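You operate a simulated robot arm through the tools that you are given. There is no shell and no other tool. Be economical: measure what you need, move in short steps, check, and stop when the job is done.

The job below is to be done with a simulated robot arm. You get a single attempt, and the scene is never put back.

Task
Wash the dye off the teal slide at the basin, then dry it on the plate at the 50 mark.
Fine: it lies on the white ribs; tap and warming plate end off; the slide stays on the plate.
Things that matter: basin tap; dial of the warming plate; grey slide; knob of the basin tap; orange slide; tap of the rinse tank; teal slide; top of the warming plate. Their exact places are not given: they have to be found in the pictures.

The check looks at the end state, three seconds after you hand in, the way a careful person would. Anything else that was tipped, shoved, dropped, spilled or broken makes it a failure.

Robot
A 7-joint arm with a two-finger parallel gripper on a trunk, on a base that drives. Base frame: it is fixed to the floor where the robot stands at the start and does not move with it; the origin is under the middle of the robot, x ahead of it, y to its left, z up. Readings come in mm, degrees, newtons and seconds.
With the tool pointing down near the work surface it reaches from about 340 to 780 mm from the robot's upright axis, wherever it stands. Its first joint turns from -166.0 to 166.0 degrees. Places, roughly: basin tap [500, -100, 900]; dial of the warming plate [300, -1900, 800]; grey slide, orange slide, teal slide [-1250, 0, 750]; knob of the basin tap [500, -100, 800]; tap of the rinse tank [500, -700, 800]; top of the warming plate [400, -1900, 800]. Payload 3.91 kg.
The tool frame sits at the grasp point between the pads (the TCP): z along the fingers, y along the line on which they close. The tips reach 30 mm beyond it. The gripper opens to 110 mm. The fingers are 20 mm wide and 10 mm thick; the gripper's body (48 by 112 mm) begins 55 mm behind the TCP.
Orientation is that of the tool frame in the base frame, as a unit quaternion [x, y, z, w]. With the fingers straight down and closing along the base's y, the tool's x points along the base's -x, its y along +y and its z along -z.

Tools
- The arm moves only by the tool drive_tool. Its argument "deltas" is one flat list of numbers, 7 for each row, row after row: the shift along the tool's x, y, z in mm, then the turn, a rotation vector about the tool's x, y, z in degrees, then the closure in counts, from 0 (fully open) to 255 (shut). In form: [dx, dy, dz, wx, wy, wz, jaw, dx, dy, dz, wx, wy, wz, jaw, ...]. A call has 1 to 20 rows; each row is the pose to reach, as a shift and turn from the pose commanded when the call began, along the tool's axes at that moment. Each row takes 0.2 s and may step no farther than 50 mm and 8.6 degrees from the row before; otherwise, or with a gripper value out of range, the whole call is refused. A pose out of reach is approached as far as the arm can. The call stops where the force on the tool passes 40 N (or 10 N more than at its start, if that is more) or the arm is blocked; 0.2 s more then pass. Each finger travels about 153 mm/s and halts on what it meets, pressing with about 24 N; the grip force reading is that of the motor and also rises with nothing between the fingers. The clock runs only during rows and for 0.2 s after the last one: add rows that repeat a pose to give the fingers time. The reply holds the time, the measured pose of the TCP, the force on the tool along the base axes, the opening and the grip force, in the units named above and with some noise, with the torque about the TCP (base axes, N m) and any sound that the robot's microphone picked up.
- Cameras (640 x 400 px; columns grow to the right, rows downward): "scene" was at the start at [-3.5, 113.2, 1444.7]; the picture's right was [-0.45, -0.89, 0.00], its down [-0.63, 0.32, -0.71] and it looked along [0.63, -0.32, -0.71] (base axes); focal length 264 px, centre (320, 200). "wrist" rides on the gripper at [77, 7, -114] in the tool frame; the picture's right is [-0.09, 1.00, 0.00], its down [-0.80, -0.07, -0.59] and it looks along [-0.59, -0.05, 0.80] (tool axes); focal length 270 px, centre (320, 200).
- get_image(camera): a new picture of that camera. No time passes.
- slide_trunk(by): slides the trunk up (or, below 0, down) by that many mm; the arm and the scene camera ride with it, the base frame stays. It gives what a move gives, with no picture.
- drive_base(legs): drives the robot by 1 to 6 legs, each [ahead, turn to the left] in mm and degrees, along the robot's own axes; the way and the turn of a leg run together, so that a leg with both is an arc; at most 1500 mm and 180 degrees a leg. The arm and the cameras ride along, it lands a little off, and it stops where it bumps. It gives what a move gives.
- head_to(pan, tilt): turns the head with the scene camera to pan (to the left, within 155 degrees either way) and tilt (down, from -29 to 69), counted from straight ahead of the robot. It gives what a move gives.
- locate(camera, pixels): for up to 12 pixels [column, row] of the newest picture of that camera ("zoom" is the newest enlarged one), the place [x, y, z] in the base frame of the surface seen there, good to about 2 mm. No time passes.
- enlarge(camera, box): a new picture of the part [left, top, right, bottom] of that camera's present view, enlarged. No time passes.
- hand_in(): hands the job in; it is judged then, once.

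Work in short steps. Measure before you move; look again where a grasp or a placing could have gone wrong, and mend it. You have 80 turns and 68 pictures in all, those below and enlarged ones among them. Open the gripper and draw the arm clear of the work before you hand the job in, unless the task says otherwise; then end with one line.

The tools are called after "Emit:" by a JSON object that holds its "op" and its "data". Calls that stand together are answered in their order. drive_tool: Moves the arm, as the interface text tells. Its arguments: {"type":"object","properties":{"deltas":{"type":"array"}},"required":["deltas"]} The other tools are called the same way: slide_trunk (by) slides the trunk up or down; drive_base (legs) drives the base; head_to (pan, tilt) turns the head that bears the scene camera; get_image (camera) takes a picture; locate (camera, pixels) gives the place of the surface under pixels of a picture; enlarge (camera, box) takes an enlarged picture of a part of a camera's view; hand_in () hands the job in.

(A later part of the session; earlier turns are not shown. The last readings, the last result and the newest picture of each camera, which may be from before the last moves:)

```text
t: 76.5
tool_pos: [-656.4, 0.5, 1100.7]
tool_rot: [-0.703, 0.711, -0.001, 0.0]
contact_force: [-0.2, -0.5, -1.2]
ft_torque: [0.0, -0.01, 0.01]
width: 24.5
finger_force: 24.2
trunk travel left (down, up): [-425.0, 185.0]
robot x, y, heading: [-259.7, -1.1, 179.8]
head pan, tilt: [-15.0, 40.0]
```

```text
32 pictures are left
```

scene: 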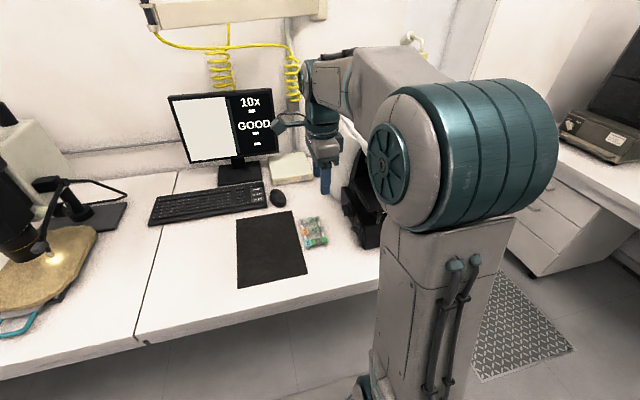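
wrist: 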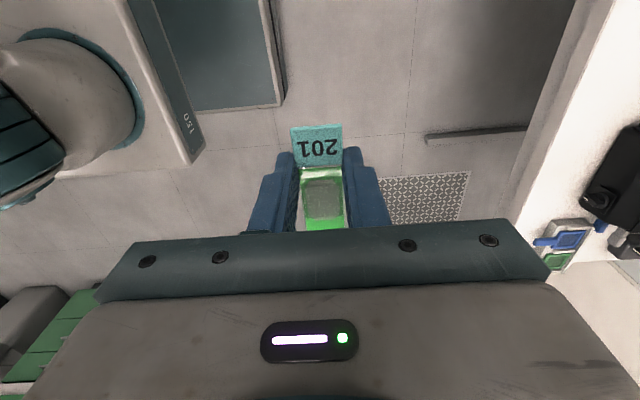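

The slide is secure. I turn the robot round and go back to the basin.

Emit:
{"op": "drive_base", "data": {"legs": [[0, -179.8], [240, 0]]}}

Emit:
{"op": "head_to", "data": {"pan": -10, "tilt": 50}}

Emit:
{"op": "drive_tool", "data": {"deltas": [0, 0, 0, 0, 0, -8, 245, 0, 0, 0, 0, 0, -16, 245, 0, 0, 0, 0, 0, -24, 245, 0, 0, 0, 0, 0, -32, 245, 0, 0, 0, 0, 0, -40, 245, 0, 0, 0, 0, 0, -48, 245, 0, 0, 0, 0, 0, -56, 245, 0, 0, 0, 0, 0, -64, 245, 0, 0, 0, 0, 0, -72, 245, 0, 0, 0, 0, 0, -80, 245, 0, 0, 0, 0, 0, -88, 245, 0, 0, 0, 0, 0, -90, 245]}}

Emit:
{"op": "get_image", "data": {"camera": "scene"}}

```text
t: 85.5
tool_pos: [385.9, 25.4, 1100.5]
tool_rot: [0.696, 0.718, -0.001, 0.0]
contact_force: [0.2, -0.1, 0.2]
ft_torque: [-0.02, 0.0, 0.01]
width: 24.9
finger_force: 24.2
trunk travel left (down, up): [-425.0, 185.0]
robot x, y, heading: [-14.1, 10.4, 2.1]
head pan, tilt: [-15.0, 40.0]
```

```text
t: 86.2
tool_pos: [384.9, 25.0, 1100.8]
tool_rot: [0.696, 0.718, 0.0, 0.0]
contact_force: [0.2, 0.0, -0.1]
ft_torque: [-0.01, -0.01, -0.02]
width: 25.0
finger_force: 24.2
trunk travel left (down, up): [-425.0, 185.0]
robot x, y, heading: [-12.7, 8.5, 2.1]
head pan, tilt: [-10.0, 50.0]
```

```text
t: 88.8
tool_pos: [386.4, 24.0, 1101.4]
tool_rot: [-0.016, 1.0, 0.0, 0.0]
contact_force: [0.0, -0.3, -0.3]
ft_torque: [0.0, -0.03, -0.02]
width: 24.5
finger_force: 24.4
trunk travel left (down, up): [-425.0, 185.0]
robot x, y, heading: [-13.5, 5.9, 2.0]
head pan, tilt: [-10.0, 50.0]
```

```text
31 pictures are left
```

scene: 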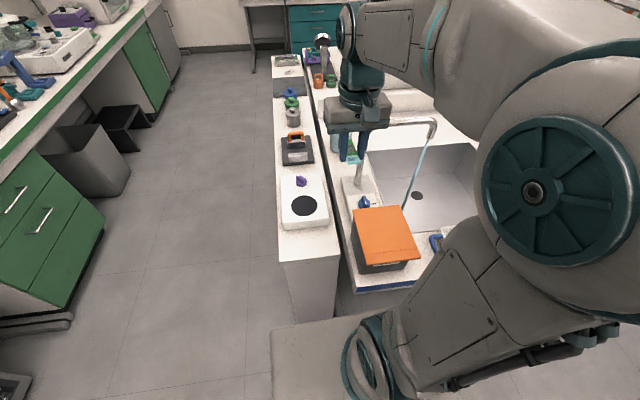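

The water still runs. I move sideways in front of the spout (y≈-262) while tilting the tool 35° so the hand leans away from the tap, staying high.

Emit:
{"op": "drive_tool", "data": {"deltas": [-5, -41, 10, 0, -5, 0, 245, -10, -82, 20, 0, -10, 0, 245, -15, -123, 30, 0, -15, 0, 245, -20, -164, 40, 0, -20, 0, 245, -25, -205, 50, 0, -25, 0, 245, -30, -246, 60, 0, -30, 0, 245, -35, -287, 70, 0, -35, 0, 245, -35, -287, 100, 0, -35, 0, 245, -35, -287, 130, 0, -35, 0, 245, -35, -287, 130, 0, -35, 0, 245]}}

Emit:
{"op": "get_image", "data": {"camera": "scene"}}

Emit:
{"op": "get_image", "data": {"camera": "wrist"}}

```text
t: 91.0
tool_pos: [431.5, -262.8, 969.2]
tool_rot: [-0.016, 0.953, 0.006, 0.301]
contact_force: [-0.4, 0.1, -0.5]
ft_torque: [0.0, 0.01, 0.01]
width: 24.7
finger_force: 23.9
trunk travel left (down, up): [-425.0, 185.0]
robot x, y, heading: [-14.7, 9.0, 1.9]
head pan, tilt: [-10.0, 50.0]
```

```text
30 pictures are left
```

scene: 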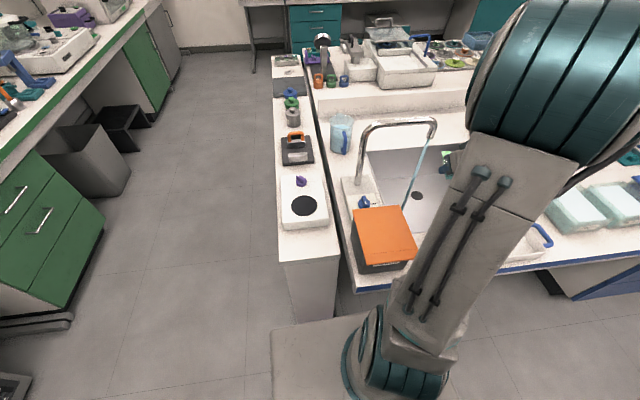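

```text
29 pictures are left
```

wrist: 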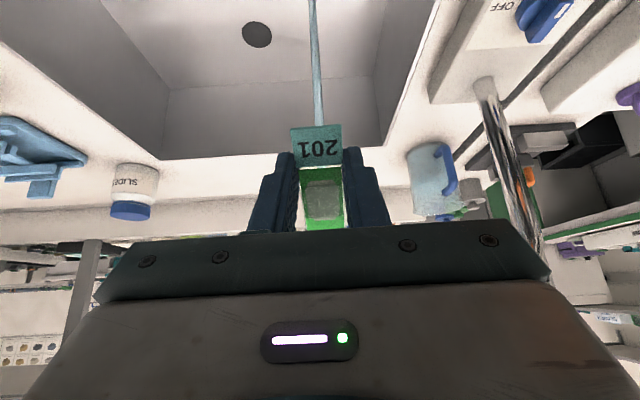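

The stream is straight ahead at wrist col 316. I locate it, then lower the tilted slide to TCP z≈820.

Emit:
{"op": "locate", "data": {"camera": "wrist", "pixels": [[313, 20], [316, 60], [319, 100], [321, 122]]}}

Emit:
{"op": "drive_tool", "data": {"deltas": [21.5, 0, 30.7, 0, 0, 0, 245, 43, 0, 61.4, 0, 0, 0, 245, 64.5, 0, 92, 0, 0, 0, 245, 86, 0, 122.9, 0, 0, 0, 245, 86, 0, 122.9, 0, 0, 0, 245]}}

Emit:
{"op": "get_image", "data": {"camera": "wrist"}}

```text
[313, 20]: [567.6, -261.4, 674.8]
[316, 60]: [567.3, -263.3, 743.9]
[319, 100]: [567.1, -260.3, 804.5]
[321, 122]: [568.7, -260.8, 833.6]
```

```text
t: 92.2
tool_pos: [433.9, -256.1, 821.4]
tool_rot: [-0.015, 0.954, 0.004, 0.301]
contact_force: [-0.3, 0.3, 0.0]
ft_torque: [-0.01, 0.0, 0.03]
width: 24.7
finger_force: 24.6
trunk travel left (down, up): [-425.0, 185.0]
robot x, y, heading: [-14.6, 11.9, 2.3]
head pan, tilt: [-10.0, 50.0]
```

```text
28 pictures are left
```

wrist: 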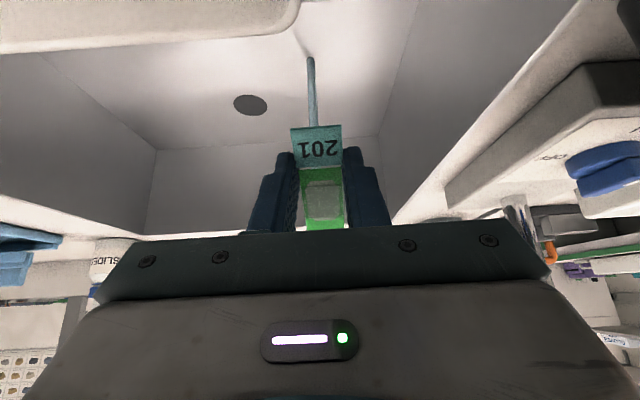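

Stream at (568,-261). I advance 105 mm so the stream falls on the dyed part, and hold.

Emit:
{"op": "drive_tool", "data": {"deltas": [-22, -1.5, 15, 0, 0, 0, 245, -43, -3, 30, 0, 0, 0, 245, -65, -4.5, 45, 0, 0, 0, 245, -86, -6, 60, 0, 0, 0, 245, -86, -6, 60, 0, 0, 0, 245, -86, -6, 60, 0, 0, 0, 245, -86, -6, 60, 0, 0, 0, 245]}}

Emit:
{"op": "get_image", "data": {"camera": "wrist"}}

Emit:
{"op": "get_image", "data": {"camera": "scene"}}

```text
t: 93.8
tool_pos: [535.8, -261.4, 820.1]
tool_rot: [-0.015, 0.954, 0.005, 0.301]
contact_force: [-0.7, -0.4, -0.3]
ft_torque: [0.01, 0.04, -0.01]
width: 24.6
finger_force: 23.6
trunk travel left (down, up): [-425.0, 185.0]
robot x, y, heading: [-12.4, 6.6, 2.2]
head pan, tilt: [-10.0, 50.0]
```

```text
27 pictures are left
```

wrist: 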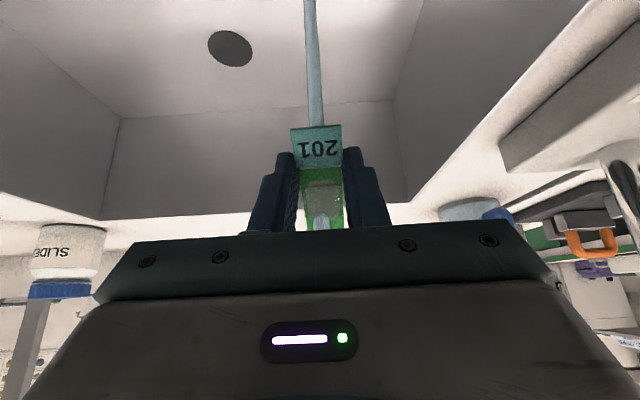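

```text
26 pictures are left
```

scene: 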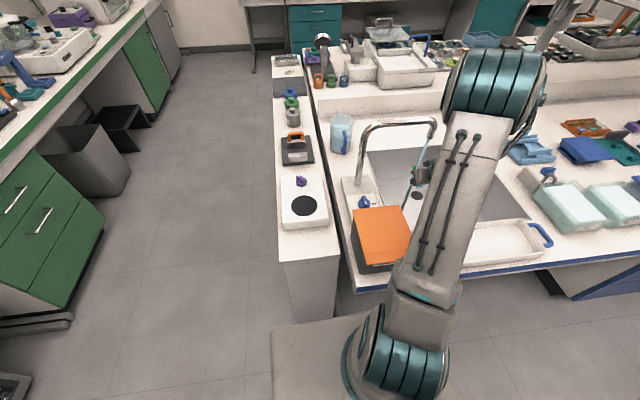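

The stream strikes the slide at wrist (320,222) and the green is fading. I rinse with small sweeps along and across.

Emit:
{"op": "drive_tool", "data": {"deltas": [0, 0, 0, 0, 0, 0, 245, 5, 0, 0, 0, 0, 0, 245, 10, 0, 0, 0, 0, 0, 245, 10, 6, 0, 0, 0, 0, 245, 0, 6, 0, 0, 0, 0, 245, -10, 6, 0, 0, 0, 0, 245, -10, 0, 0, 0, 0, 0, 245, -10, -6, 0, 0, 0, 0, 245, 0, -6, 0, 0, 0, 0, 245, 10, -6, 0, 0, 0, 0, 245, 10, 0, 0, 0, 0, 0, 245, 0, 0, 0, 0, 0, 0, 245, -10, 0, 0, 0, 0, 0, 245, -14, 0, 0, 0, 0, 0, 245, -14, 0, 0, 0, 0, 0, 245, 0, 0, 0, 0, 0, 0, 245, 0, 0, 0, 0, 0, 0, 245, 0, 0, 0, 0, 0, 0, 245, 0, 0, 0, 0, 0, 0, 245, 0, 0, 0, 0, 0, 0, 245]}}

Emit:
{"op": "enlarge", "data": {"camera": "wrist", "box": [260, 110, 380, 240]}}

```text
t: 98.0
tool_pos: [533.0, -262.7, 822.0]
tool_rot: [-0.015, 0.953, 0.005, 0.301]
contact_force: [0.3, -0.6, -0.9]
ft_torque: [-0.02, -0.03, 0.01]
width: 24.4
finger_force: 24.5
trunk travel left (down, up): [-425.0, 185.0]
robot x, y, heading: [-14.5, 7.9, 2.2]
head pan, tilt: [-10.0, 50.0]
```

```text
3.08 times, centred on (320, 175) of wrist
```

zoom: 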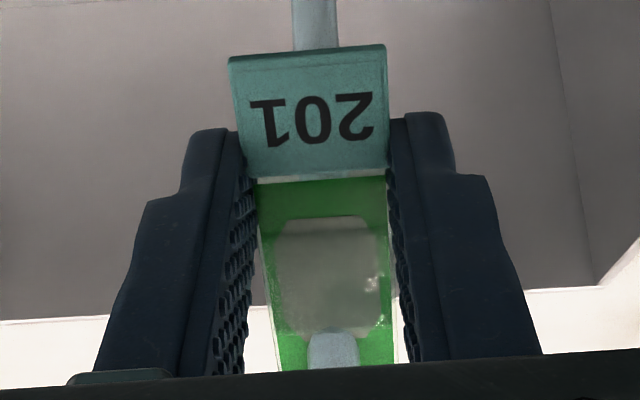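

Much green remains around the cover glass. I rinse longer, with the stream nearer the middle.

Emit:
{"op": "drive_tool", "data": {"deltas": [-6, 0, 0, 0, 0, 0, 245, -12, 0, 0, 0, 0, 0, 245, -12, 0, 0, 0, 0, 0, 245, -12, 0, 0, 0, 0, 0, 245, -12, 0, 0, 0, 0, 0, 245, -12, 0, 0, 0, 0, 0, 245, -12, 0, 0, 0, 0, 0, 245, -12, 0, 0, 0, 0, 0, 245, -12, 0, 0, 0, 0, 0, 245, -12, 0, 0, 0, 0, 0, 245, -12, 0, 0, 0, 0, 0, 245, -12, 0, 0, 0, 0, 0, 245, -12, 0, 0, 0, 0, 0, 245, -12, 0, 0, 0, 0, 0, 245, -12, 0, 0, 0, 0, 0, 245, -12, 0, 0, 0, 0, 0, 245, -12, 0, 0, 0, 0, 0, 245, -12, 0, 0, 0, 0, 0, 245, -12, 0, 0, 0, 0, 0, 245, -12, 0, 0, 0, 0, 0, 245]}}

Emit:
{"op": "enlarge", "data": {"camera": "wrist", "box": [260, 110, 380, 240]}}

```text
t: 102.2
tool_pos: [543.2, -263.5, 830.0]
tool_rot: [-0.015, 0.954, 0.004, 0.3]
contact_force: [0.1, -0.4, -1.2]
ft_torque: [0.0, 0.0, -0.04]
width: 24.6
finger_force: 23.7
trunk travel left (down, up): [-425.0, 185.0]
robot x, y, heading: [-13.3, 6.9, 2.2]
head pan, tilt: [-10.0, 50.0]
```

```text
3.08 times, centred on (320, 175) of wrist
```

zoom: 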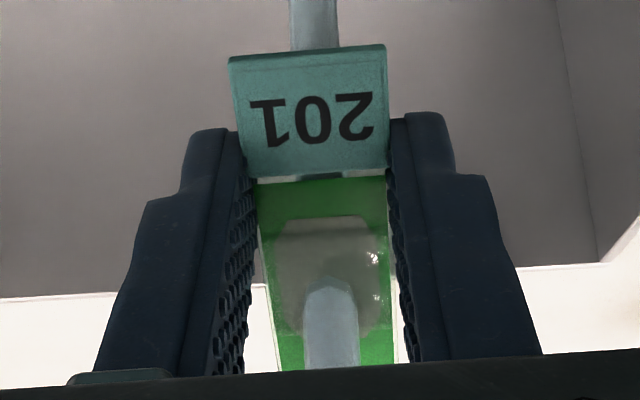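

Little change yet. I shift the stream onto the slide's very centre and hold longer.

Emit:
{"op": "drive_tool", "data": {"deltas": [-5, 0, 0, 0, 0, 0, 245, -10, 0, 0, 0, 0, 0, 245, -10, 0, 0, 0, 0, 0, 245, -10, 0, 0, 0, 0, 0, 245, -10, 0, 0, 0, 0, 0, 245, -10, 0, 0, 0, 0, 0, 245, -10, 0, 0, 0, 0, 0, 245, -10, 0, 0, 0, 0, 0, 245, -10, 0, 0, 0, 0, 0, 245, -10, 0, 0, 0, 0, 0, 245, -10, 0, 0, 0, 0, 0, 245, -10, 0, 0, 0, 0, 0, 245, -10, 0, 0, 0, 0, 0, 245, -10, 0, 0, 0, 0, 0, 245, -10, 0, 0, 0, 0, 0, 245, -10, 0, 0, 0, 0, 0, 245, -10, 0, 0, 0, 0, 0, 245, -10, 0, 0, 0, 0, 0, 245, -10, 0, 0, 0, 0, 0, 245, -10, 0, 0, 0, 0, 0, 245]}}

Emit:
{"op": "enlarge", "data": {"camera": "wrist", "box": [260, 110, 380, 240]}}

```text
t: 106.4
tool_pos: [552.5, -263.4, 834.1]
tool_rot: [-0.015, 0.954, 0.005, 0.3]
contact_force: [-0.6, -0.2, 0.2]
ft_torque: [0.0, -0.02, 0.01]
width: 24.6
finger_force: 24.2
trunk travel left (down, up): [-425.0, 185.0]
robot x, y, heading: [-12.5, 8.2, 2.3]
head pan, tilt: [-10.0, 50.0]
```

```text
3.08 times, centred on (320, 175) of wrist
```

zoom: 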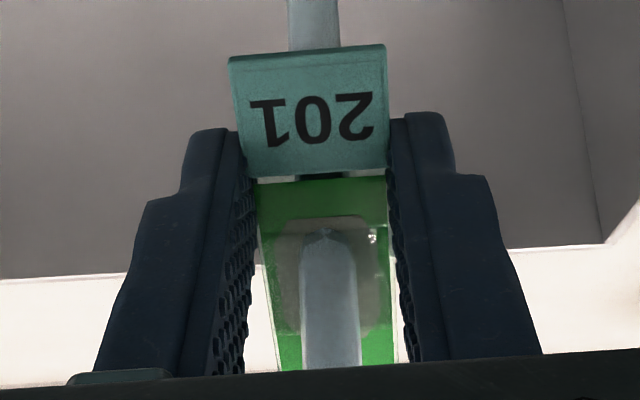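

The green hardly fades at this steep tilt. I back out, lessen the tilt to 15° and go lower into the basin so the hand still clears the spout, then rinse again.

Emit:
{"op": "drive_tool", "data": {"deltas": [25, 0, -17, 0, 0, 0, 245, 49, 0, -34, 0, 0, 0, 245, 66.4, 0, -9.9, 0, 7, 0, 245, 83.6, 0, 14.7, 0, 14, 0, 245, 106.5, 0, 47.5, 0, 20, 0, 245, 87, 0, 61, 0, 20, 0, 245, 67.2, 0, 75, 0, 20, 0, 245, 67.2, 0, 75, 0, 20, 0, 245, 67.2, 0, 75, 0, 20, 0, 245, 67.2, 0, 75, 0, 20, 0, 245, 67.2, 0, 75, 0, 20, 0, 245, 67.2, 0, 75, 0, 20, 0, 245, 67.2, 0, 75, 0, 20, 0, 245, 67.2, 0, 75, 0, 20, 0, 245, 67.2, 0, 75, 0, 20, 0, 245, 67.2, 0, 75, 0, 20, 0, 245, 67.2, 0, 75, 0, 20, 0, 245, 67.2, 0, 75, 0, 20, 0, 245, 67.2, 0, 75, 0, 20, 0, 245, 67.2, 0, 75, 0, 20, 0, 245]}}

Emit:
{"op": "enlarge", "data": {"camera": "wrist", "box": [260, 110, 380, 240]}}

```text
t: 110.6
tool_pos: [540.2, -263.3, 732.1]
tool_rot: [-0.016, 0.991, 0.002, 0.131]
contact_force: [0.0, 0.0, 0.0]
ft_torque: [0.02, 0.01, 0.0]
width: 24.6
finger_force: 23.9
trunk travel left (down, up): [-425.0, 185.0]
robot x, y, heading: [-12.6, 9.5, 2.0]
head pan, tilt: [-10.0, 50.0]
```

```text
3.08 times, centred on (320, 175) of wrist
```

zoom: 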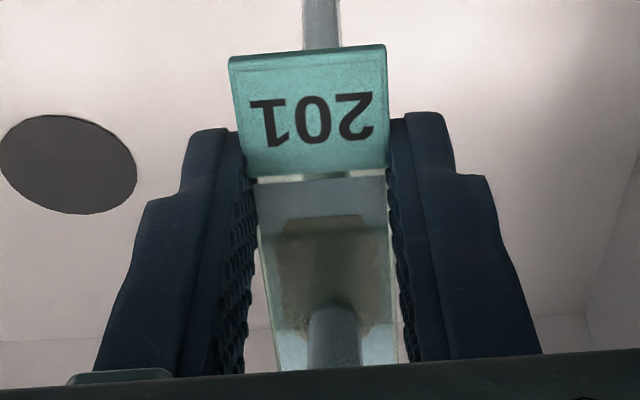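

The green is gone and the glass is clear. I rinse 2 s more for certainty, then back out of the stream and rise.

Emit:
{"op": "drive_tool", "data": {"deltas": [-4, 0, 0, 0, 0, 0, 245, -8, 0, 0, 0, 0, 0, 245, -8, 0, 0, 0, 0, 0, 245, -8, 0, 0, 0, 0, 0, 245, 0, 0, 0, 0, 0, 0, 245, 0, 0, 0, 0, 0, 0, 245, 0, 0, 0, 0, 0, 0, 245, 40, 0, -11, 0, 0, 0, 245, 80, 0, -22, 0, 0, 0, 245, 120, 0, -33, 0, 0, 0, 245, 108, 0, -80, 0, 0, 0, 245, 96, 0, -127, 0, 0, 0, 245, 84, 0, -174, 0, 0, 0, 245]}}

Emit:
{"op": "enlarge", "data": {"camera": "wrist", "box": [260, 110, 380, 240]}}

```text
t: 113.4
tool_pos: [412.7, -267.1, 880.1]
tool_rot: [-0.015, 0.991, 0.001, 0.13]
contact_force: [0.0, 0.8, 0.7]
ft_torque: [0.04, 0.0, -0.03]
width: 24.6
finger_force: 23.7
trunk travel left (down, up): [-425.0, 185.0]
robot x, y, heading: [-12.9, 8.7, 2.2]
head pan, tilt: [-10.0, 50.0]
```

```text
3.08 times, centred on (320, 175) of wrist
```

zoom: 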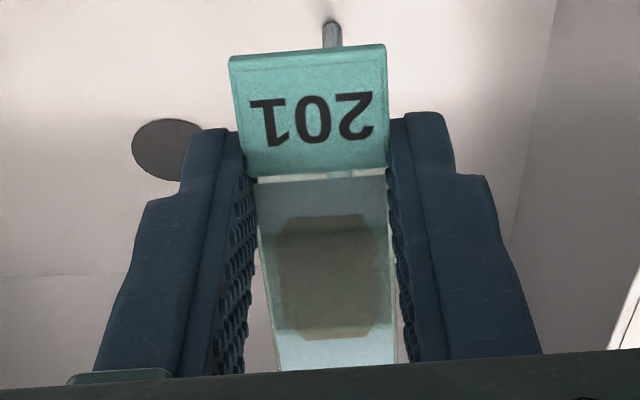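

Clean. I rise, level the tool and centre it in front of the robot, then drive toward the warming plate.

Emit:
{"op": "drive_tool", "data": {"deltas": [-11, 0, -42, 0, 0, 0, 245, -22, 0, -85, 0, 4, 0, 245, -33, 0, -127, 0, 8, 0, 245, -45, 0, -170, 0, 12, 0, 245, -57, 0, -212, 0, 15, 0, 245, -57, 45, -212, 0, 15, 0, 245, -57, 90, -212, 0, 15, 0, 245, -57, 135, -212, 0, 15, 0, 245, -57, 180, -212, 0, 15, 0, 245, -57, 225, -212, 0, 15, 0, 245, -57, 260, -212, 0, 15, 0, 245]}}

Emit:
{"op": "drive_base", "data": {"legs": [[-300, 0], [0, -92], [900, 0]]}}

Emit:
{"op": "head_to", "data": {"pan": 20, "tilt": 35}}

Emit:
{"op": "get_image", "data": {"camera": "scene"}}

```text
t: 115.8
tool_pos: [403.8, -8.4, 1102.2]
tool_rot: [-0.015, 1.0, 0.0, 0.0]
contact_force: [0.5, 0.7, -1.2]
ft_torque: [0.0, 0.03, 0.02]
width: 24.3
finger_force: 24.1
trunk travel left (down, up): [-425.0, 185.0]
robot x, y, heading: [-13.7, 10.7, 2.3]
head pan, tilt: [-10.0, 50.0]
```

```text
t: 126.2
tool_pos: [-379.3, -1311.4, 1101.6]
tool_rot: [0.718, 0.696, 0.0, 0.0]
contact_force: [-0.1, 0.2, 0.3]
ft_torque: [-0.02, 0.03, -0.01]
width: 24.3
finger_force: 23.9
trunk travel left (down, up): [-425.0, 185.0]
robot x, y, heading: [-336.6, -894.2, -91.3]
head pan, tilt: [-10.0, 50.0]
```

```text
t: 127.1
tool_pos: [-380.9, -1312.5, 1101.8]
tool_rot: [0.718, 0.696, -0.001, 0.0]
contact_force: [0.7, 0.3, 0.3]
ft_torque: [0.0, -0.02, 0.02]
width: 24.7
finger_force: 24.3
trunk travel left (down, up): [-425.0, 185.0]
robot x, y, heading: [-336.9, -897.7, -91.2]
head pan, tilt: [20.0, 35.0]
```

```text
20 pictures are left
```

scene: 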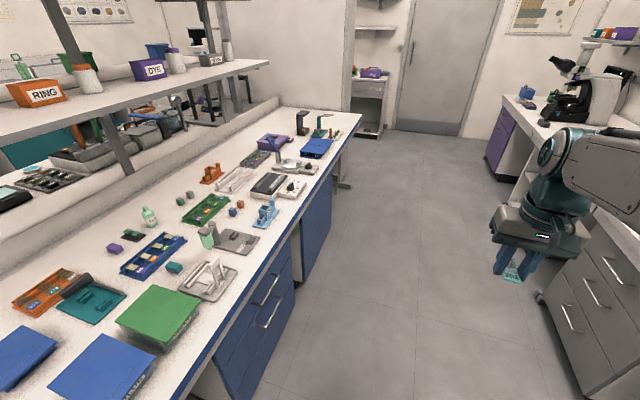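

The plate is probably the dark slab with a dial near (270,185)–(292,190). I drive the rest and turn to face the bench.

Emit:
{"op": "drive_base", "data": {"legs": [[980, 0], [0, 91], [150, 0]]}}

Emit:
{"op": "head_to", "data": {"pan": 0, "tilt": 48}}

Emit:
{"op": "get_image", "data": {"camera": "scene"}}

```text
t: 137.0
tool_pos: [216.3, -1876.9, 1101.8]
tool_rot: [-0.017, 1.0, 0.0, 0.0]
contact_force: [-0.2, -0.6, -0.3]
ft_torque: [-0.02, 0.0, 0.0]
width: 24.6
finger_force: 23.8
trunk travel left (down, up): [-425.0, 185.0]
robot x, y, heading: [-202.2, -1861.1, 2.6]
head pan, tilt: [20.0, 35.0]
```

```text
t: 137.9
tool_pos: [216.3, -1877.5, 1101.7]
tool_rot: [-0.017, 1.0, 0.0, -0.001]
contact_force: [-0.3, -0.8, 0.2]
ft_torque: [-0.03, 0.01, -0.02]
width: 24.7
finger_force: 23.8
trunk travel left (down, up): [-425.0, 185.0]
robot x, y, heading: [-200.9, -1859.8, 2.0]
head pan, tilt: [0.0, 48.0]
```

```text
19 pictures are left
```

scene: 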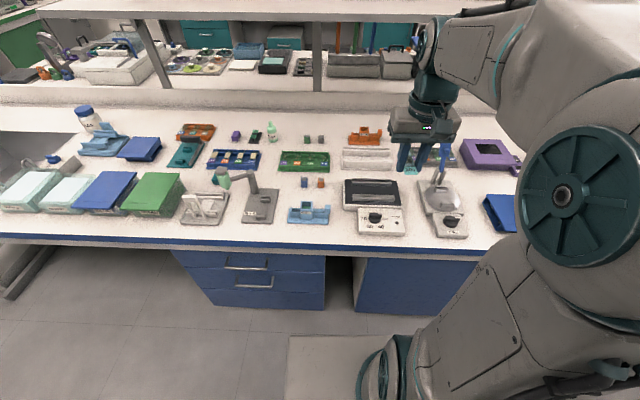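

The plate is at (373,205), with its dial in front. I enlarge and measure it.

Emit:
{"op": "enlarge", "data": {"camera": "scene", "box": [325, 165, 425, 245]}}

Emit:
{"op": "locate", "data": {"camera": "scene", "pixels": [[345, 182], [398, 183], [345, 207], [402, 207], [372, 195], [376, 217], [360, 232], [435, 180], [445, 200], [372, 188], [372, 203], [356, 160]]}}

```text
5.00 times, centred on (375, 205) of scene
```

zoom: 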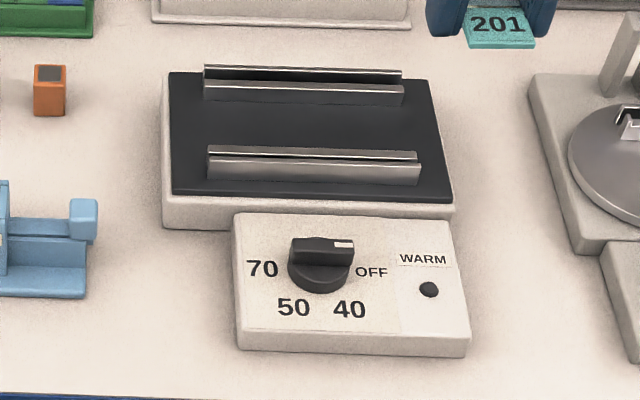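

```text
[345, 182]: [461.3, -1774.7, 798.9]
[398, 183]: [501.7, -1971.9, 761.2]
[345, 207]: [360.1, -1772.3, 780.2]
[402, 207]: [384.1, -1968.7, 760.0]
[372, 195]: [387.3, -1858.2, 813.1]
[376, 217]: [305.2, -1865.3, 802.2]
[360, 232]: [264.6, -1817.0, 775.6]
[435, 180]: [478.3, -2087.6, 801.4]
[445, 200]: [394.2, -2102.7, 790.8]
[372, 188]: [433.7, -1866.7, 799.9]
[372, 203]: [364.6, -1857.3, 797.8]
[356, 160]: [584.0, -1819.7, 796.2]
```

The plate has two metal ribs along y and its dial reads OFF with marks 40/50/70. I bring the wrist camera over for precise measurements, keeping the slide off to the side.

Emit:
{"op": "drive_tool", "data": {"deltas": [-29, 18, 25, 0, 0, 0, 245, -58, 36, 50, 0, 0, 0, 245, -88, 55, 75, 0, 0, 0, 245, -117, 73, 100, 0, 0, 0, 245, -117, 73, 100, 0, 0, 0, 245]}}

Emit:
{"op": "get_image", "data": {"camera": "wrist"}}

```text
t: 139.1
tool_pos: [330.6, -1800.8, 1001.9]
tool_rot: [-0.017, 1.0, 0.0, -0.001]
contact_force: [-0.6, 0.0, -0.7]
ft_torque: [-0.02, -0.03, -0.01]
width: 24.6
finger_force: 24.4
trunk travel left (down, up): [-425.0, 185.0]
robot x, y, heading: [-199.7, -1862.9, 2.4]
head pan, tilt: [0.0, 48.0]
```

```text
17 pictures are left
```

wrist: 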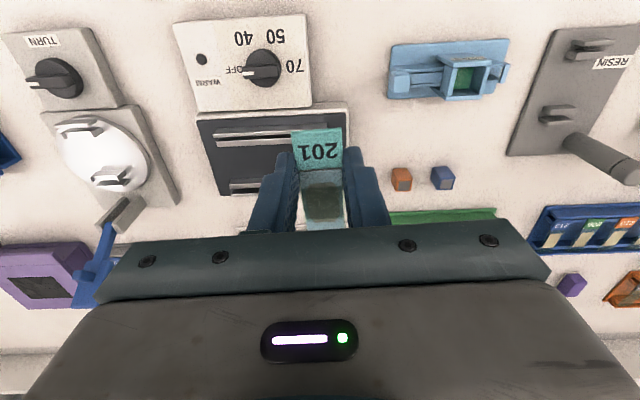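

I enlarge the plate and dial, then measure the ribs.

Emit:
{"op": "enlarge", "data": {"camera": "wrist", "box": [170, 15, 350, 205]}}

Emit:
{"op": "locate", "data": {"camera": "wrist", "pixels": [[230, 133], [230, 138], [230, 143], [245, 179], [245, 184], [245, 189], [218, 136], [232, 186], [262, 68], [248, 71], [281, 68], [240, 160]]}}

```text
2.11 times, centred on (260, 110) of wrist
```

zoom: 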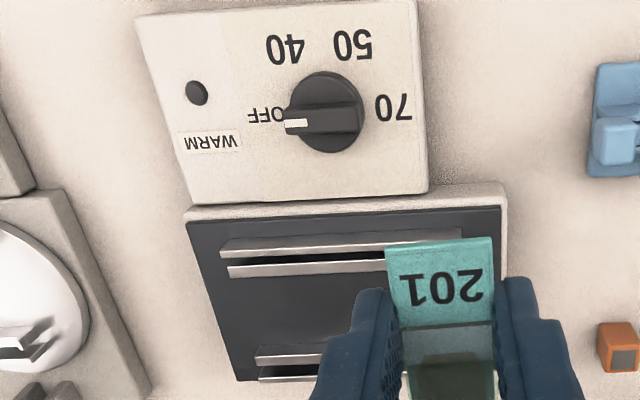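

```text
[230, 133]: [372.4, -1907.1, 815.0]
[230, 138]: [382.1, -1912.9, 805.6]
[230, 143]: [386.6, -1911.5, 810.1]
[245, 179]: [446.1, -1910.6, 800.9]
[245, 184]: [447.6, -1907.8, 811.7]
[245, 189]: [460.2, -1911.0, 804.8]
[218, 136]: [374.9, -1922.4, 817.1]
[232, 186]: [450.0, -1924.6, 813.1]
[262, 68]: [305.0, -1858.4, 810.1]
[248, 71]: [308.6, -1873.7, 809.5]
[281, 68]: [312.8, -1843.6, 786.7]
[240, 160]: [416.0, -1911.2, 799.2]
```

Each rail is a pair of strips. I sample the cross-section more finely.

Emit:
{"op": "locate", "data": {"camera": "zoom", "pixels": [[280, 240], [280, 245], [280, 250], [280, 256], [280, 261], [280, 266], [280, 271], [280, 276], [295, 349], [295, 356], [295, 362], [295, 375]]}}

Emit:
{"op": "locate", "data": {"camera": "zoom", "pixels": [[224, 252], [460, 234], [258, 360], [500, 200], [240, 380], [285, 122], [360, 122], [324, 110], [324, 72], [352, 46], [286, 48], [395, 108]]}}

```text
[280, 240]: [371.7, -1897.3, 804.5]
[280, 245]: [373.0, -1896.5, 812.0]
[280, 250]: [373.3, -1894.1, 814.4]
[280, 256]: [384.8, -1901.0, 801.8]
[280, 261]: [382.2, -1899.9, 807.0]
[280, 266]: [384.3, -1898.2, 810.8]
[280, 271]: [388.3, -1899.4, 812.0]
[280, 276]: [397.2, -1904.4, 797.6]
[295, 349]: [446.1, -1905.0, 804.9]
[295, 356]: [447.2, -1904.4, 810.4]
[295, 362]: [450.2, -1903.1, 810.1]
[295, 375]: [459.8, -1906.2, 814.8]
```

```text
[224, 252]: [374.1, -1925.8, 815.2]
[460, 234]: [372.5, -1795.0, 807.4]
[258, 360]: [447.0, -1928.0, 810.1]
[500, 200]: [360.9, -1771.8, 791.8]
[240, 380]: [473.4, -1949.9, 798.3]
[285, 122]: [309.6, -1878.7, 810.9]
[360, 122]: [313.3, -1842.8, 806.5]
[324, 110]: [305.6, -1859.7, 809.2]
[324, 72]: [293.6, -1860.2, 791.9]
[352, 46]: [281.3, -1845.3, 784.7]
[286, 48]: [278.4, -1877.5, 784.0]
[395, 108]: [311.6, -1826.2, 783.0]
```

Ribs run at x 382–390 and 446–452 (top z≈811), with outer lips at about 376 and 459. I measure the slide in the grip.

Emit:
{"op": "locate", "data": {"camera": "wrist", "pixels": [[318, 131], [319, 150], [295, 150], [341, 148], [319, 166], [300, 132], [338, 129], [322, 182]]}}

```text
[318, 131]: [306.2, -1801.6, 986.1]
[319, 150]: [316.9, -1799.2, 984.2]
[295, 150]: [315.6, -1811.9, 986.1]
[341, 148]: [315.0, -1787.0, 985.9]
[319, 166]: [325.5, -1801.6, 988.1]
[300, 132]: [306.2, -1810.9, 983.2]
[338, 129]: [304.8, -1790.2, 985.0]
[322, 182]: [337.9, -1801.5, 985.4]
```

Slide top is 16.5 mm below the TCP and its label end 26 mm behind it. I move over the plate (TCP 406,-1862), correct the 2° yaw and stop at z≈860 to check.

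Emit:
{"op": "drive_tool", "data": {"deltas": [-25, -21, 15, 0, 0, 1, 245, -50, -43, 30, 0, 0, 1.95, 245, -73.3, -63.8, 50, 0, 0, 1.95, 245, -73.3, -63.8, 90, 0, 0, 1.95, 245, -73.3, -63.8, 125, 0, 0, 1.95, 245, -73.3, -63.8, 142, 0, 0, 1.95, 245, -73.3, -63.8, 142, 0, 0, 1.95, 245]}}

Emit:
{"op": "get_image", "data": {"camera": "wrist"}}

```text
t: 140.7
tool_pos: [405.2, -1863.2, 860.5]
tool_rot: [0.0, 1.0, 0.0, 0.0]
contact_force: [0.5, -0.1, 0.9]
ft_torque: [0.01, -0.01, 0.01]
width: 24.6
finger_force: 24.2
trunk travel left (down, up): [-425.0, 185.0]
robot x, y, heading: [-203.6, -1863.0, 2.3]
head pan, tilt: [0.0, 48.0]
```

```text
15 pictures are left
```

wrist: 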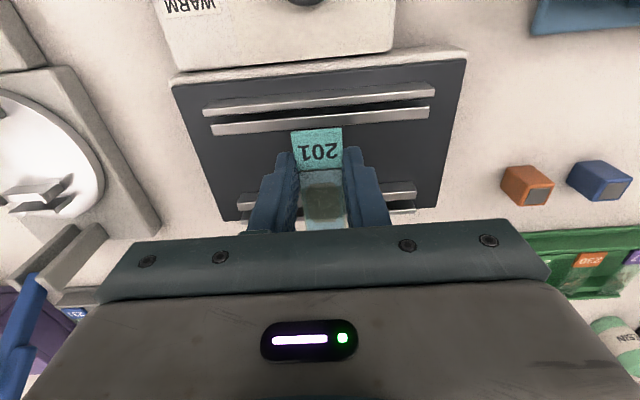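

I check the rib and label positions in this view before the last descent.

Emit:
{"op": "locate", "data": {"camera": "wrist", "pixels": [[300, 98], [300, 101], [270, 115], [270, 119], [270, 123], [360, 111], [318, 131], [395, 188], [400, 206], [403, 212], [395, 194]]}}

```text
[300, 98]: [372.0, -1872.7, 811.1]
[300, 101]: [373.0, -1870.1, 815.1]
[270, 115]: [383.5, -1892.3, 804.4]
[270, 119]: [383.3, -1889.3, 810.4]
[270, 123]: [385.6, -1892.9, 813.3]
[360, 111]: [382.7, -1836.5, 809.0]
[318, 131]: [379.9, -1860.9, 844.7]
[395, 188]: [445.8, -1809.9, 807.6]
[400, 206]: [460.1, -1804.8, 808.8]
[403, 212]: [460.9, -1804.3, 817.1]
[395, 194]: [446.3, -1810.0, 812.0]
```

The slide end (x 380) sits inside the lip (≈377) and above the rib, so it's aligned. I descend until it just touches.

Emit:
{"op": "drive_tool", "data": {"deltas": [-0.8, 0, 15, 0, 0, 0, 245, -0.8, 0, 23, 0, 0, 0, 245, -0.8, 0, 26, 0, 0, 0, 245, -0.8, 0, 27.5, 0, 0, 0, 245, -0.8, 0, 27.5, 0, 0, 0, 245]}}

Emit:
{"op": "enlarge", "data": {"camera": "wrist", "box": [220, 80, 420, 240]}}

```text
t: 141.9
tool_pos: [407.2, -1861.8, 832.6]
tool_rot: [0.001, 1.0, 0.0, 0.0]
contact_force: [-0.1, 0.0, 0.1]
ft_torque: [0.02, -0.01, -0.03]
width: 24.5
finger_force: 24.4
trunk travel left (down, up): [-425.0, 185.0]
robot x, y, heading: [-201.2, -1858.2, 2.3]
head pan, tilt: [0.0, 48.0]
```

```text
2.50 times, centred on (320, 160) of wrist
```

zoom: 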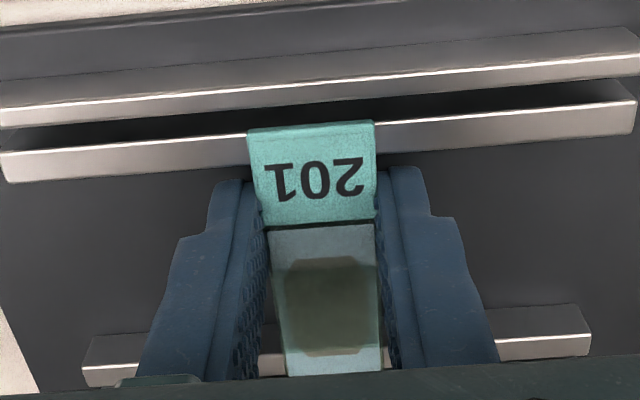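

No contact yet. I lower 2 mm more, then open gently in small steps.

Emit:
{"op": "drive_tool", "data": {"deltas": [0, 0, 1, 0, 0, 0, 245, 0, 0, 2, 0, 0, 0, 245, 0, 0, 2, 0, 0, 0, 245]}}

Emit:
{"op": "drive_tool", "data": {"deltas": [0, 0, 0, 0, 0, 0, 195, 0, 0, 0, 0, 0, 0, 188, 0, 0, 0, 0, 0, 0, 178, 0, 0, 0, 0, 0, 0, 165, 0, 0, 0, 0, 0, 0, 165]}}

Emit:
{"op": "enlarge", "data": {"camera": "wrist", "box": [220, 80, 420, 240]}}

```text
t: 142.7
tool_pos: [404.9, -1860.9, 830.6]
tool_rot: [0.0, 1.0, 0.0, 0.001]
contact_force: [-0.2, 0.7, 6.6]
ft_torque: [-0.01, -0.27, 0.05]
width: 24.6
finger_force: 23.6
trunk travel left (down, up): [-425.0, 185.0]
robot x, y, heading: [-198.3, -1860.2, 2.3]
head pan, tilt: [0.0, 48.0]
```

```text
t: 143.9
tool_pos: [405.7, -1861.4, 829.4]
tool_rot: [0.001, 1.0, 0.0, 0.001]
contact_force: [-0.3, -0.3, 1.0]
ft_torque: [0.02, -0.01, -0.05]
width: 38.9
finger_force: 0.0
trunk travel left (down, up): [-425.0, 185.0]
robot x, y, heading: [-199.5, -1858.5, 2.1]
head pan, tilt: [0.0, 48.0]
```

```text
2.50 times, centred on (320, 160) of wrist
```

zoom: 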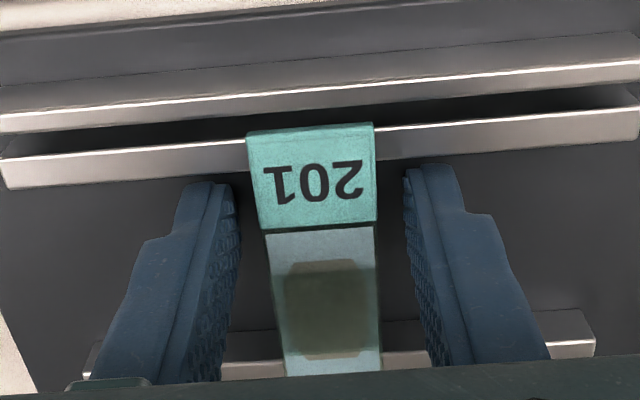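

Contact was felt and the slide lies across the ribs. I lift straight up and move back over the dial to view it.

Emit:
{"op": "drive_tool", "data": {"deltas": [0, 0, -10, 0, 0, 0, 165, 0, 0, -35, 0, 0, 0, 165, 0, 0, -75, 0, 0, 0, 165, 0, 0, -115, 0, 0, 0, 165, 40, 0, -120, 0, 0, 0, 165, 80, 0, -120, 0, 0, 0, 165, 97, 0, -120, 0, 0, 0, 116, 97, 0, -120, 0, 0, 0, 116]}}

Emit:
{"op": "get_image", "data": {"camera": "wrist"}}

```text
t: 145.7
tool_pos: [309.8, -1862.4, 949.0]
tool_rot: [0.0, 1.0, 0.0, 0.0]
contact_force: [-0.2, 0.2, -0.1]
ft_torque: [-0.02, -0.01, 0.0]
width: 60.4
finger_force: 0.2
trunk travel left (down, up): [-425.0, 185.0]
robot x, y, heading: [-203.4, -1862.4, 2.3]
head pan, tilt: [0.0, 48.0]
```

```text
12 pictures are left
```

wrist: 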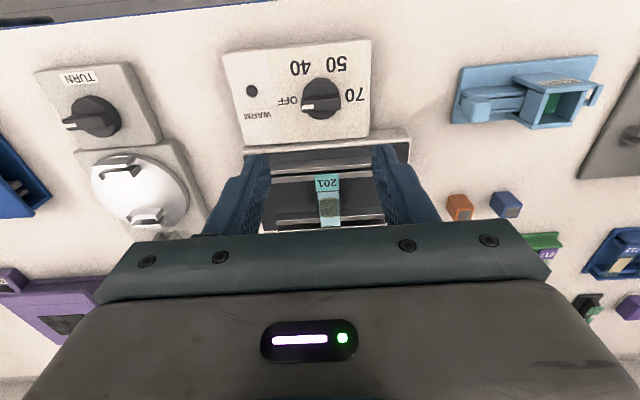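

The slide lies straight on the ribs at (328,200). I measure the dial bar and labels.

Emit:
{"op": "enlarge", "data": {"camera": "wrist", "box": [280, 50, 370, 130]}}

Emit:
{"op": "locate", "data": {"camera": "zoom", "pixels": [[190, 245], [240, 245], [290, 240], [240, 225], [240, 260], [240, 275], [240, 150], [200, 180], [300, 180], [240, 300], [310, 245], [175, 255]]}}

```text
5.00 times, centred on (325, 90) of wrist
```

zoom: 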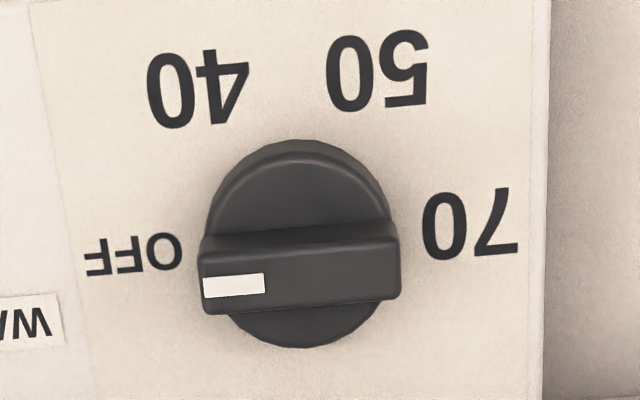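

```text
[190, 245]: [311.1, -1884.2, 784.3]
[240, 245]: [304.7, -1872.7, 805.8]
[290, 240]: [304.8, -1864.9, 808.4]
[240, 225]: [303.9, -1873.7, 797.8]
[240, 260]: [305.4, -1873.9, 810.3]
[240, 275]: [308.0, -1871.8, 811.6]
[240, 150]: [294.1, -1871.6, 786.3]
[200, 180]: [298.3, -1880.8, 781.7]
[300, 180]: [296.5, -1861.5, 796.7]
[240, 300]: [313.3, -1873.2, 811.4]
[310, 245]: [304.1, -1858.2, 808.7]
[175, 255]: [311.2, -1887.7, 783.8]
```

The bar is centred at (310,-1861.5), its top at z 811. I turn the tool -90° and descend so the tips straddle it.

Emit:
{"op": "drive_tool", "data": {"deltas": [0, 0, 0, 0, 0, -8, 116, 0, 0, 0, 0, 0, -16, 116, 0, 0, 0, 0, 0, -24, 116, 0, 0, 0, 0, 0, -32, 116, 0, 0, 0, 0, 0, -40, 116, 0, 0, 0, 0, 0, -48, 116, 0, 0, 0, 0, 0, -56, 116, 0, 0, 0, 0, 0, -64, 116, 0, 0, 0, 0, 0, -72, 116, 0, 0, 0, 0, 0, -80, 116, 0, 0, 30, 0, 0, -88, 116, 0, 0.5, 70, 0, 0, -90, 116, 0, 0.5, 100, 0, 0, -90, 116, 0, 0.5, 118, 0, 0, -90, 116, 0, 0.5, 118, 0, 0, -90, 116]}}

Emit:
{"op": "drive_tool", "data": {"deltas": [0, 0, 0, 0, 0, 0, 200, 0, 0, 0, 0, 0, 0, 235, 0, 0, 0, 0, 0, 0, 240, 0, 0, 0, 0, 0, 0, 240]}}

```text
t: 148.9
tool_pos: [307.3, -1860.0, 829.7]
tool_rot: [-0.707, 0.707, 0.0, 0.0]
contact_force: [-0.5, 0.1, -0.6]
ft_torque: [0.02, 0.0, -0.02]
width: 60.0
finger_force: 0.1
trunk travel left (down, up): [-425.0, 185.0]
robot x, y, heading: [-200.0, -1863.7, 2.3]
head pan, tilt: [0.0, 48.0]
```

```text
t: 149.9
tool_pos: [310.6, -1860.2, 830.9]
tool_rot: [-0.707, 0.707, 0.0, 0.001]
contact_force: [15.3, 1.0, 4.6]
ft_torque: [0.24, -0.38, -0.06]
width: 14.4
finger_force: 8.2
trunk travel left (down, up): [-425.0, 185.0]
robot x, y, heading: [-203.4, -1863.2, 2.4]
head pan, tilt: [0.0, 48.0]
```

A side force of 15 N shows I am about 2 mm off in x. I shift by that and let the grip settle.

Emit:
{"op": "drive_tool", "data": {"deltas": [0, -1, 0, 0, 0, 0, 240, 0, -2, 0, 0, 0, 0, 240, 0, -2, 0, 0, 0, 0, 240]}}

```text
t: 150.7
tool_pos: [312.1, -1860.4, 830.8]
tool_rot: [0.707, -0.707, 0.0, 0.001]
contact_force: [7.0, 7.7, -3.4]
ft_torque: [0.44, -0.24, -0.06]
width: 11.7
finger_force: 45.5
trunk travel left (down, up): [-425.0, 185.0]
robot x, y, heading: [-203.0, -1860.3, 2.4]
head pan, tilt: [0.0, 48.0]
```

Gripped at 11.7 mm. I turn +120° about tool z, from OFF past 40 to the 50 mark.

Emit:
{"op": "drive_tool", "data": {"deltas": [0, 0, 0, 0, 0, 8, 240, 0, 0, 0, 0, 0, 16, 240, 0, 0, 0, 0, 0, 24, 240, 0, 0, 0, 0, 0, 32, 240, 0, 0, 0, 0, 0, 40, 240, 0, 0, 0, 0, 0, 48, 240, 0, 0, 0, 0, 0, 56, 240, 0, 0, 0, 0, 0, 64, 240, 0, 0, 0, 0, 0, 72, 240, 0, 0, 0, 0, 0, 80, 240, 0, 0, 0, 0, 0, 88, 240, 0, 0, 0, 0, 0, 96, 240, 0, 0, 0, 0, 0, 104, 240, 0, 0, 0, 0, 0, 112, 240, 0, 0, 0, 0, 0, 120, 240, 0, 0, 0, 0, 0, 120, 240]}}

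Emit:
{"op": "get_image", "data": {"camera": "wrist"}}

```text
t: 154.1
tool_pos: [311.9, -1863.0, 830.1]
tool_rot: [0.261, 0.965, 0.0, -0.001]
contact_force: [11.2, -11.9, -15.6]
ft_torque: [0.03, 0.32, 0.01]
width: 11.9
finger_force: 45.2
trunk travel left (down, up): [-425.0, 185.0]
robot x, y, heading: [-198.0, -1863.2, 2.2]
head pan, tilt: [0.0, 48.0]
```

```text
10 pictures are left
```

wrist: 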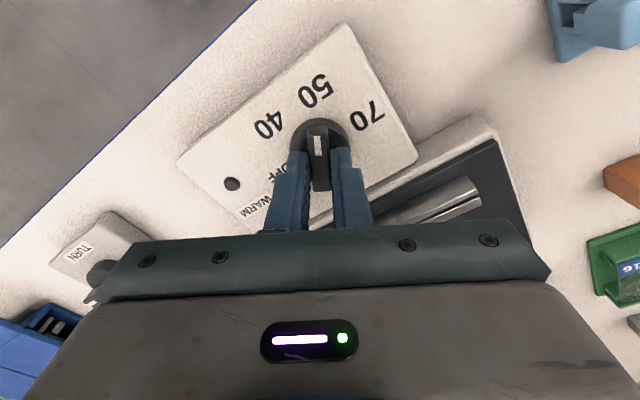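

The mark points at 50. I hold here and let the time pass, then look at the lamp at (232,184).

Emit:
{"op": "drive_tool", "data": {"deltas": [0, 0, 0, 0, 0, 0, 240, 0, 0, 0, 0, 0, 0, 240, 0, 0, 0, 0, 0, 0, 240, 0, 0, 0, 0, 0, 0, 240, 0, 0, 0, 0, 0, 0, 240, 0, 0, 0, 0, 0, 0, 240, 0, 0, 0, 0, 0, 0, 240, 0, 0, 0, 0, 0, 0, 240, 0, 0, 0, 0, 0, 0, 240, 0, 0, 0, 0, 0, 0, 240, 0, 0, 0, 0, 0, 0, 240, 0, 0, 0, 0, 0, 0, 240, 0, 0, 0, 0, 0, 0, 240, 0, 0, 0, 0, 0, 0, 240, 0, 0, 0, 0, 0, 0, 240, 0, 0, 0, 0, 0, 0, 240, 0, 0, 0, 0, 0, 0, 240, 0, 0, 0, 0, 0, 0, 240, 0, 0, 0, 0, 0, 0, 240, 0, 0, 0, 0, 0, 0, 240]}}

Emit:
{"op": "drive_tool", "data": {"deltas": [0, 0, 0, 0, 0, 0, 240, 0, 0, 0, 0, 0, 0, 240, 0, 0, 0, 0, 0, 0, 240, 0, 0, 0, 0, 0, 0, 240, 0, 0, 0, 0, 0, 0, 240, 0, 0, 0, 0, 0, 0, 240, 0, 0, 0, 0, 0, 0, 240, 0, 0, 0, 0, 0, 0, 240, 0, 0, 0, 0, 0, 0, 240, 0, 0, 0, 0, 0, 0, 240, 0, 0, 0, 0, 0, 0, 240, 0, 0, 0, 0, 0, 0, 240, 0, 0, 0, 0, 0, 0, 240, 0, 0, 0, 0, 0, 0, 240, 0, 0, 0, 0, 0, 0, 240, 0, 0, 0, 0, 0, 0, 240, 0, 0, 0, 0, 0, 0, 240, 0, 0, 0, 0, 0, 0, 240, 0, 0, 0, 0, 0, 0, 240, 0, 0, 0, 0, 0, 0, 240]}}

Emit:
{"op": "drive_tool", "data": {"deltas": [0, 0, 0, 0, 0, 0, 240, 0, 0, 0, 0, 0, 0, 240, 0, 0, 0, 0, 0, 0, 240, 0, 0, 0, 0, 0, 0, 240, 0, 0, 0, 0, 0, 0, 240, 0, 0, 0, 0, 0, 0, 240, 0, 0, 0, 0, 0, 0, 240, 0, 0, 0, 0, 0, 0, 240, 0, 0, 0, 0, 0, 0, 240, 0, 0, 0, 0, 0, 0, 240, 0, 0, 0, 0, 0, 0, 240, 0, 0, 0, 0, 0, 0, 240, 0, 0, 0, 0, 0, 0, 240, 0, 0, 0, 0, 0, 0, 240, 0, 0, 0, 0, 0, 0, 240, 0, 0, 0, 0, 0, 0, 240, 0, 0, 0, 0, 0, 0, 240, 0, 0, 0, 0, 0, 0, 240, 0, 0, 0, 0, 0, 0, 240, 0, 0, 0, 0, 0, 0, 240]}}

Emit:
{"op": "get_image", "data": {"camera": "wrist"}}

```text
t: 158.3
tool_pos: [312.7, -1862.8, 830.2]
tool_rot: [0.258, 0.966, 0.0, -0.002]
contact_force: [10.8, -16.6, -14.2]
ft_torque: [-0.4, -0.14, -0.02]
width: 11.8
finger_force: 45.0
trunk travel left (down, up): [-425.0, 185.0]
robot x, y, heading: [-201.3, -1857.7, 2.3]
head pan, tilt: [0.0, 48.0]
```

```text
t: 162.5
tool_pos: [312.5, -1862.5, 830.6]
tool_rot: [0.259, 0.966, 0.0, 0.0]
contact_force: [12.7, -20.9, -14.3]
ft_torque: [-0.73, -0.59, 0.01]
width: 11.7
finger_force: 45.0
trunk travel left (down, up): [-425.0, 185.0]
robot x, y, heading: [-202.3, -1865.0, 2.0]
head pan, tilt: [0.0, 48.0]
```

```text
t: 166.7
tool_pos: [312.5, -1862.7, 831.2]
tool_rot: [0.26, 0.966, 0.0, -0.001]
contact_force: [12.4, -20.6, -11.2]
ft_torque: [-0.54, -0.23, 0.0]
width: 12.0
finger_force: 45.4
trunk travel left (down, up): [-425.0, 185.0]
robot x, y, heading: [-202.9, -1861.4, 2.0]
head pan, tilt: [0.0, 48.0]
```

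```text
9 pictures are left
```

wrist: 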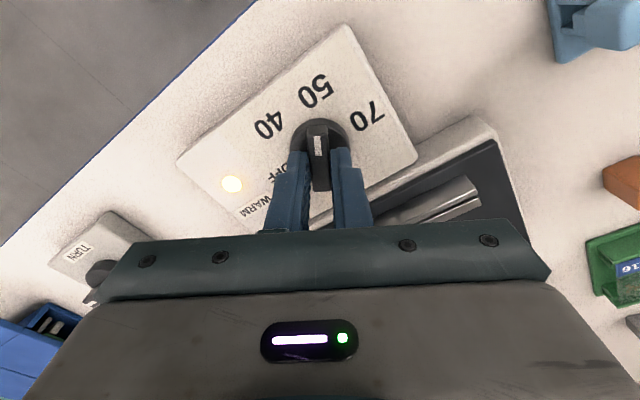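

The WARM lamp is lit. I let it dry about 12 s more and view the slide with the scene camera.

Emit:
{"op": "enlarge", "data": {"camera": "scene", "box": [335, 165, 415, 215]}}

Emit:
{"op": "drive_tool", "data": {"deltas": [0, 0, 0, 0, 0, 0, 240, 0, 0, 0, 0, 0, 0, 240, 0, 0, 0, 0, 0, 0, 240, 0, 0, 0, 0, 0, 0, 240, 0, 0, 0, 0, 0, 0, 240, 0, 0, 0, 0, 0, 0, 240, 0, 0, 0, 0, 0, 0, 240, 0, 0, 0, 0, 0, 0, 240, 0, 0, 0, 0, 0, 0, 240, 0, 0, 0, 0, 0, 0, 240, 0, 0, 0, 0, 0, 0, 240, 0, 0, 0, 0, 0, 0, 240, 0, 0, 0, 0, 0, 0, 240, 0, 0, 0, 0, 0, 0, 240, 0, 0, 0, 0, 0, 0, 240, 0, 0, 0, 0, 0, 0, 240, 0, 0, 0, 0, 0, 0, 240, 0, 0, 0, 0, 0, 0, 240, 0, 0, 0, 0, 0, 0, 240, 0, 0, 0, 0, 0, 0, 240]}}

Emit:
{"op": "drive_tool", "data": {"deltas": [0, 0, 0, 0, 0, 0, 240, 0, 0, 0, 0, 0, 0, 240, 0, 0, 0, 0, 0, 0, 240, 0, 0, 0, 0, 0, 0, 240, 0, 0, 0, 0, 0, 0, 240, 0, 0, 0, 0, 0, 0, 240, 0, 0, 0, 0, 0, 0, 240, 0, 0, 0, 0, 0, 0, 240, 0, 0, 0, 0, 0, 0, 240, 0, 0, 0, 0, 0, 0, 240, 0, 0, 0, 0, 0, 0, 240, 0, 0, 0, 0, 0, 0, 240, 0, 0, 0, 0, 0, 0, 240, 0, 0, 0, 0, 0, 0, 240, 0, 0, 0, 0, 0, 0, 240, 0, 0, 0, 0, 0, 0, 240, 0, 0, 0, 0, 0, 0, 240, 0, 0, 0, 0, 0, 0, 240, 0, 0, 0, 0, 0, 0, 240, 0, 0, 0, 0, 0, 0, 240]}}

Emit:
{"op": "drive_tool", "data": {"deltas": [0, 0, 0, 0, 0, 0, 240, 0, 0, 0, 0, 0, 0, 240, 0, 0, 0, 0, 0, 0, 240, 0, 0, 0, 0, 0, 0, 240, 0, 0, 0, 0, 0, 0, 240, 0, 0, 0, 0, 0, 0, 240, 0, 0, 0, 0, 0, 0, 240, 0, 0, 0, 0, 0, 0, 240, 0, 0, 0, 0, 0, 0, 240, 0, 0, 0, 0, 0, 0, 240, 0, 0, 0, 0, 0, 0, 240, 0, 0, 0, 0, 0, 0, 240, 0, 0, 0, 0, 0, 0, 240, 0, 0, 0, 0, 0, 0, 240, 0, 0, 0, 0, 0, 0, 240, 0, 0, 0, 0, 0, 0, 240, 0, 0, 0, 0, 0, 0, 240, 0, 0, 0, 0, 0, 0, 240, 0, 0, 0, 0, 0, 0, 240, 0, 0, 0, 0, 0, 0, 240]}}

Emit:
{"op": "enlarge", "data": {"camera": "scene", "box": [335, 165, 415, 215]}}

```text
8.00 times, centred on (375, 190) of scene
```

zoom: 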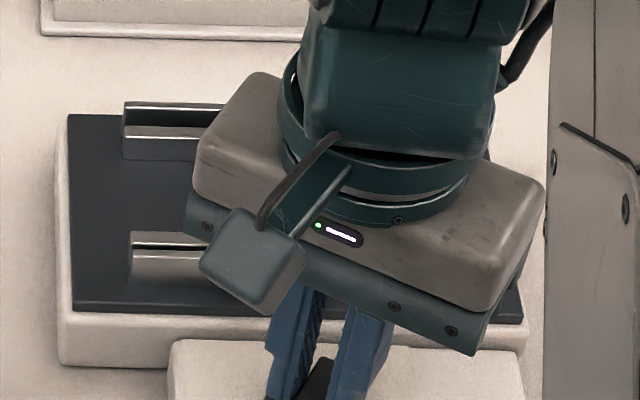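

```text
t: 170.9
tool_pos: [312.0, -1862.4, 830.6]
tool_rot: [0.26, 0.966, 0.0, -0.001]
contact_force: [12.4, -21.4, -10.5]
ft_torque: [-0.51, -0.3, 0.0]
width: 11.7
finger_force: 45.0
trunk travel left (down, up): [-425.0, 185.0]
robot x, y, heading: [-199.3, -1864.8, 2.2]
head pan, tilt: [0.0, 48.0]
```

```text
t: 175.1
tool_pos: [311.5, -1862.4, 831.8]
tool_rot: [0.26, 0.966, 0.0, -0.001]
contact_force: [12.9, -21.2, -10.0]
ft_torque: [-0.55, -0.29, -0.01]
width: 12.0
finger_force: 44.7
trunk travel left (down, up): [-425.0, 185.0]
robot x, y, heading: [-199.2, -1864.4, 2.1]
head pan, tilt: [0.0, 48.0]
```

```text
t: 179.3
tool_pos: [312.3, -1862.7, 831.7]
tool_rot: [0.261, 0.965, 0.0, -0.001]
contact_force: [12.1, -20.9, -9.6]
ft_torque: [-0.51, -0.33, -0.02]
width: 11.7
finger_force: 45.4
trunk travel left (down, up): [-425.0, 185.0]
robot x, y, heading: [-202.3, -1865.3, 1.9]
head pan, tilt: [0.0, 48.0]
```

```text
8.00 times, centred on (375, 190) of scene
```

zoom: 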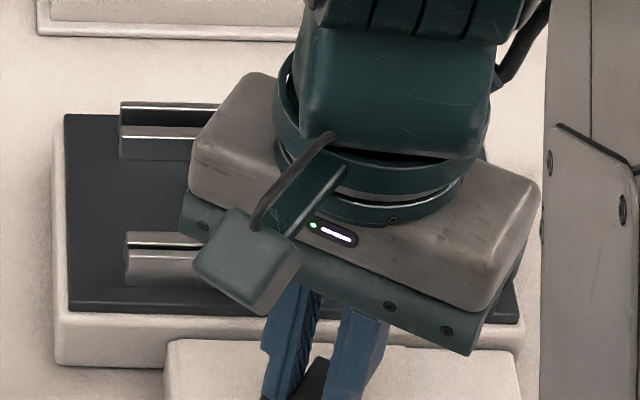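

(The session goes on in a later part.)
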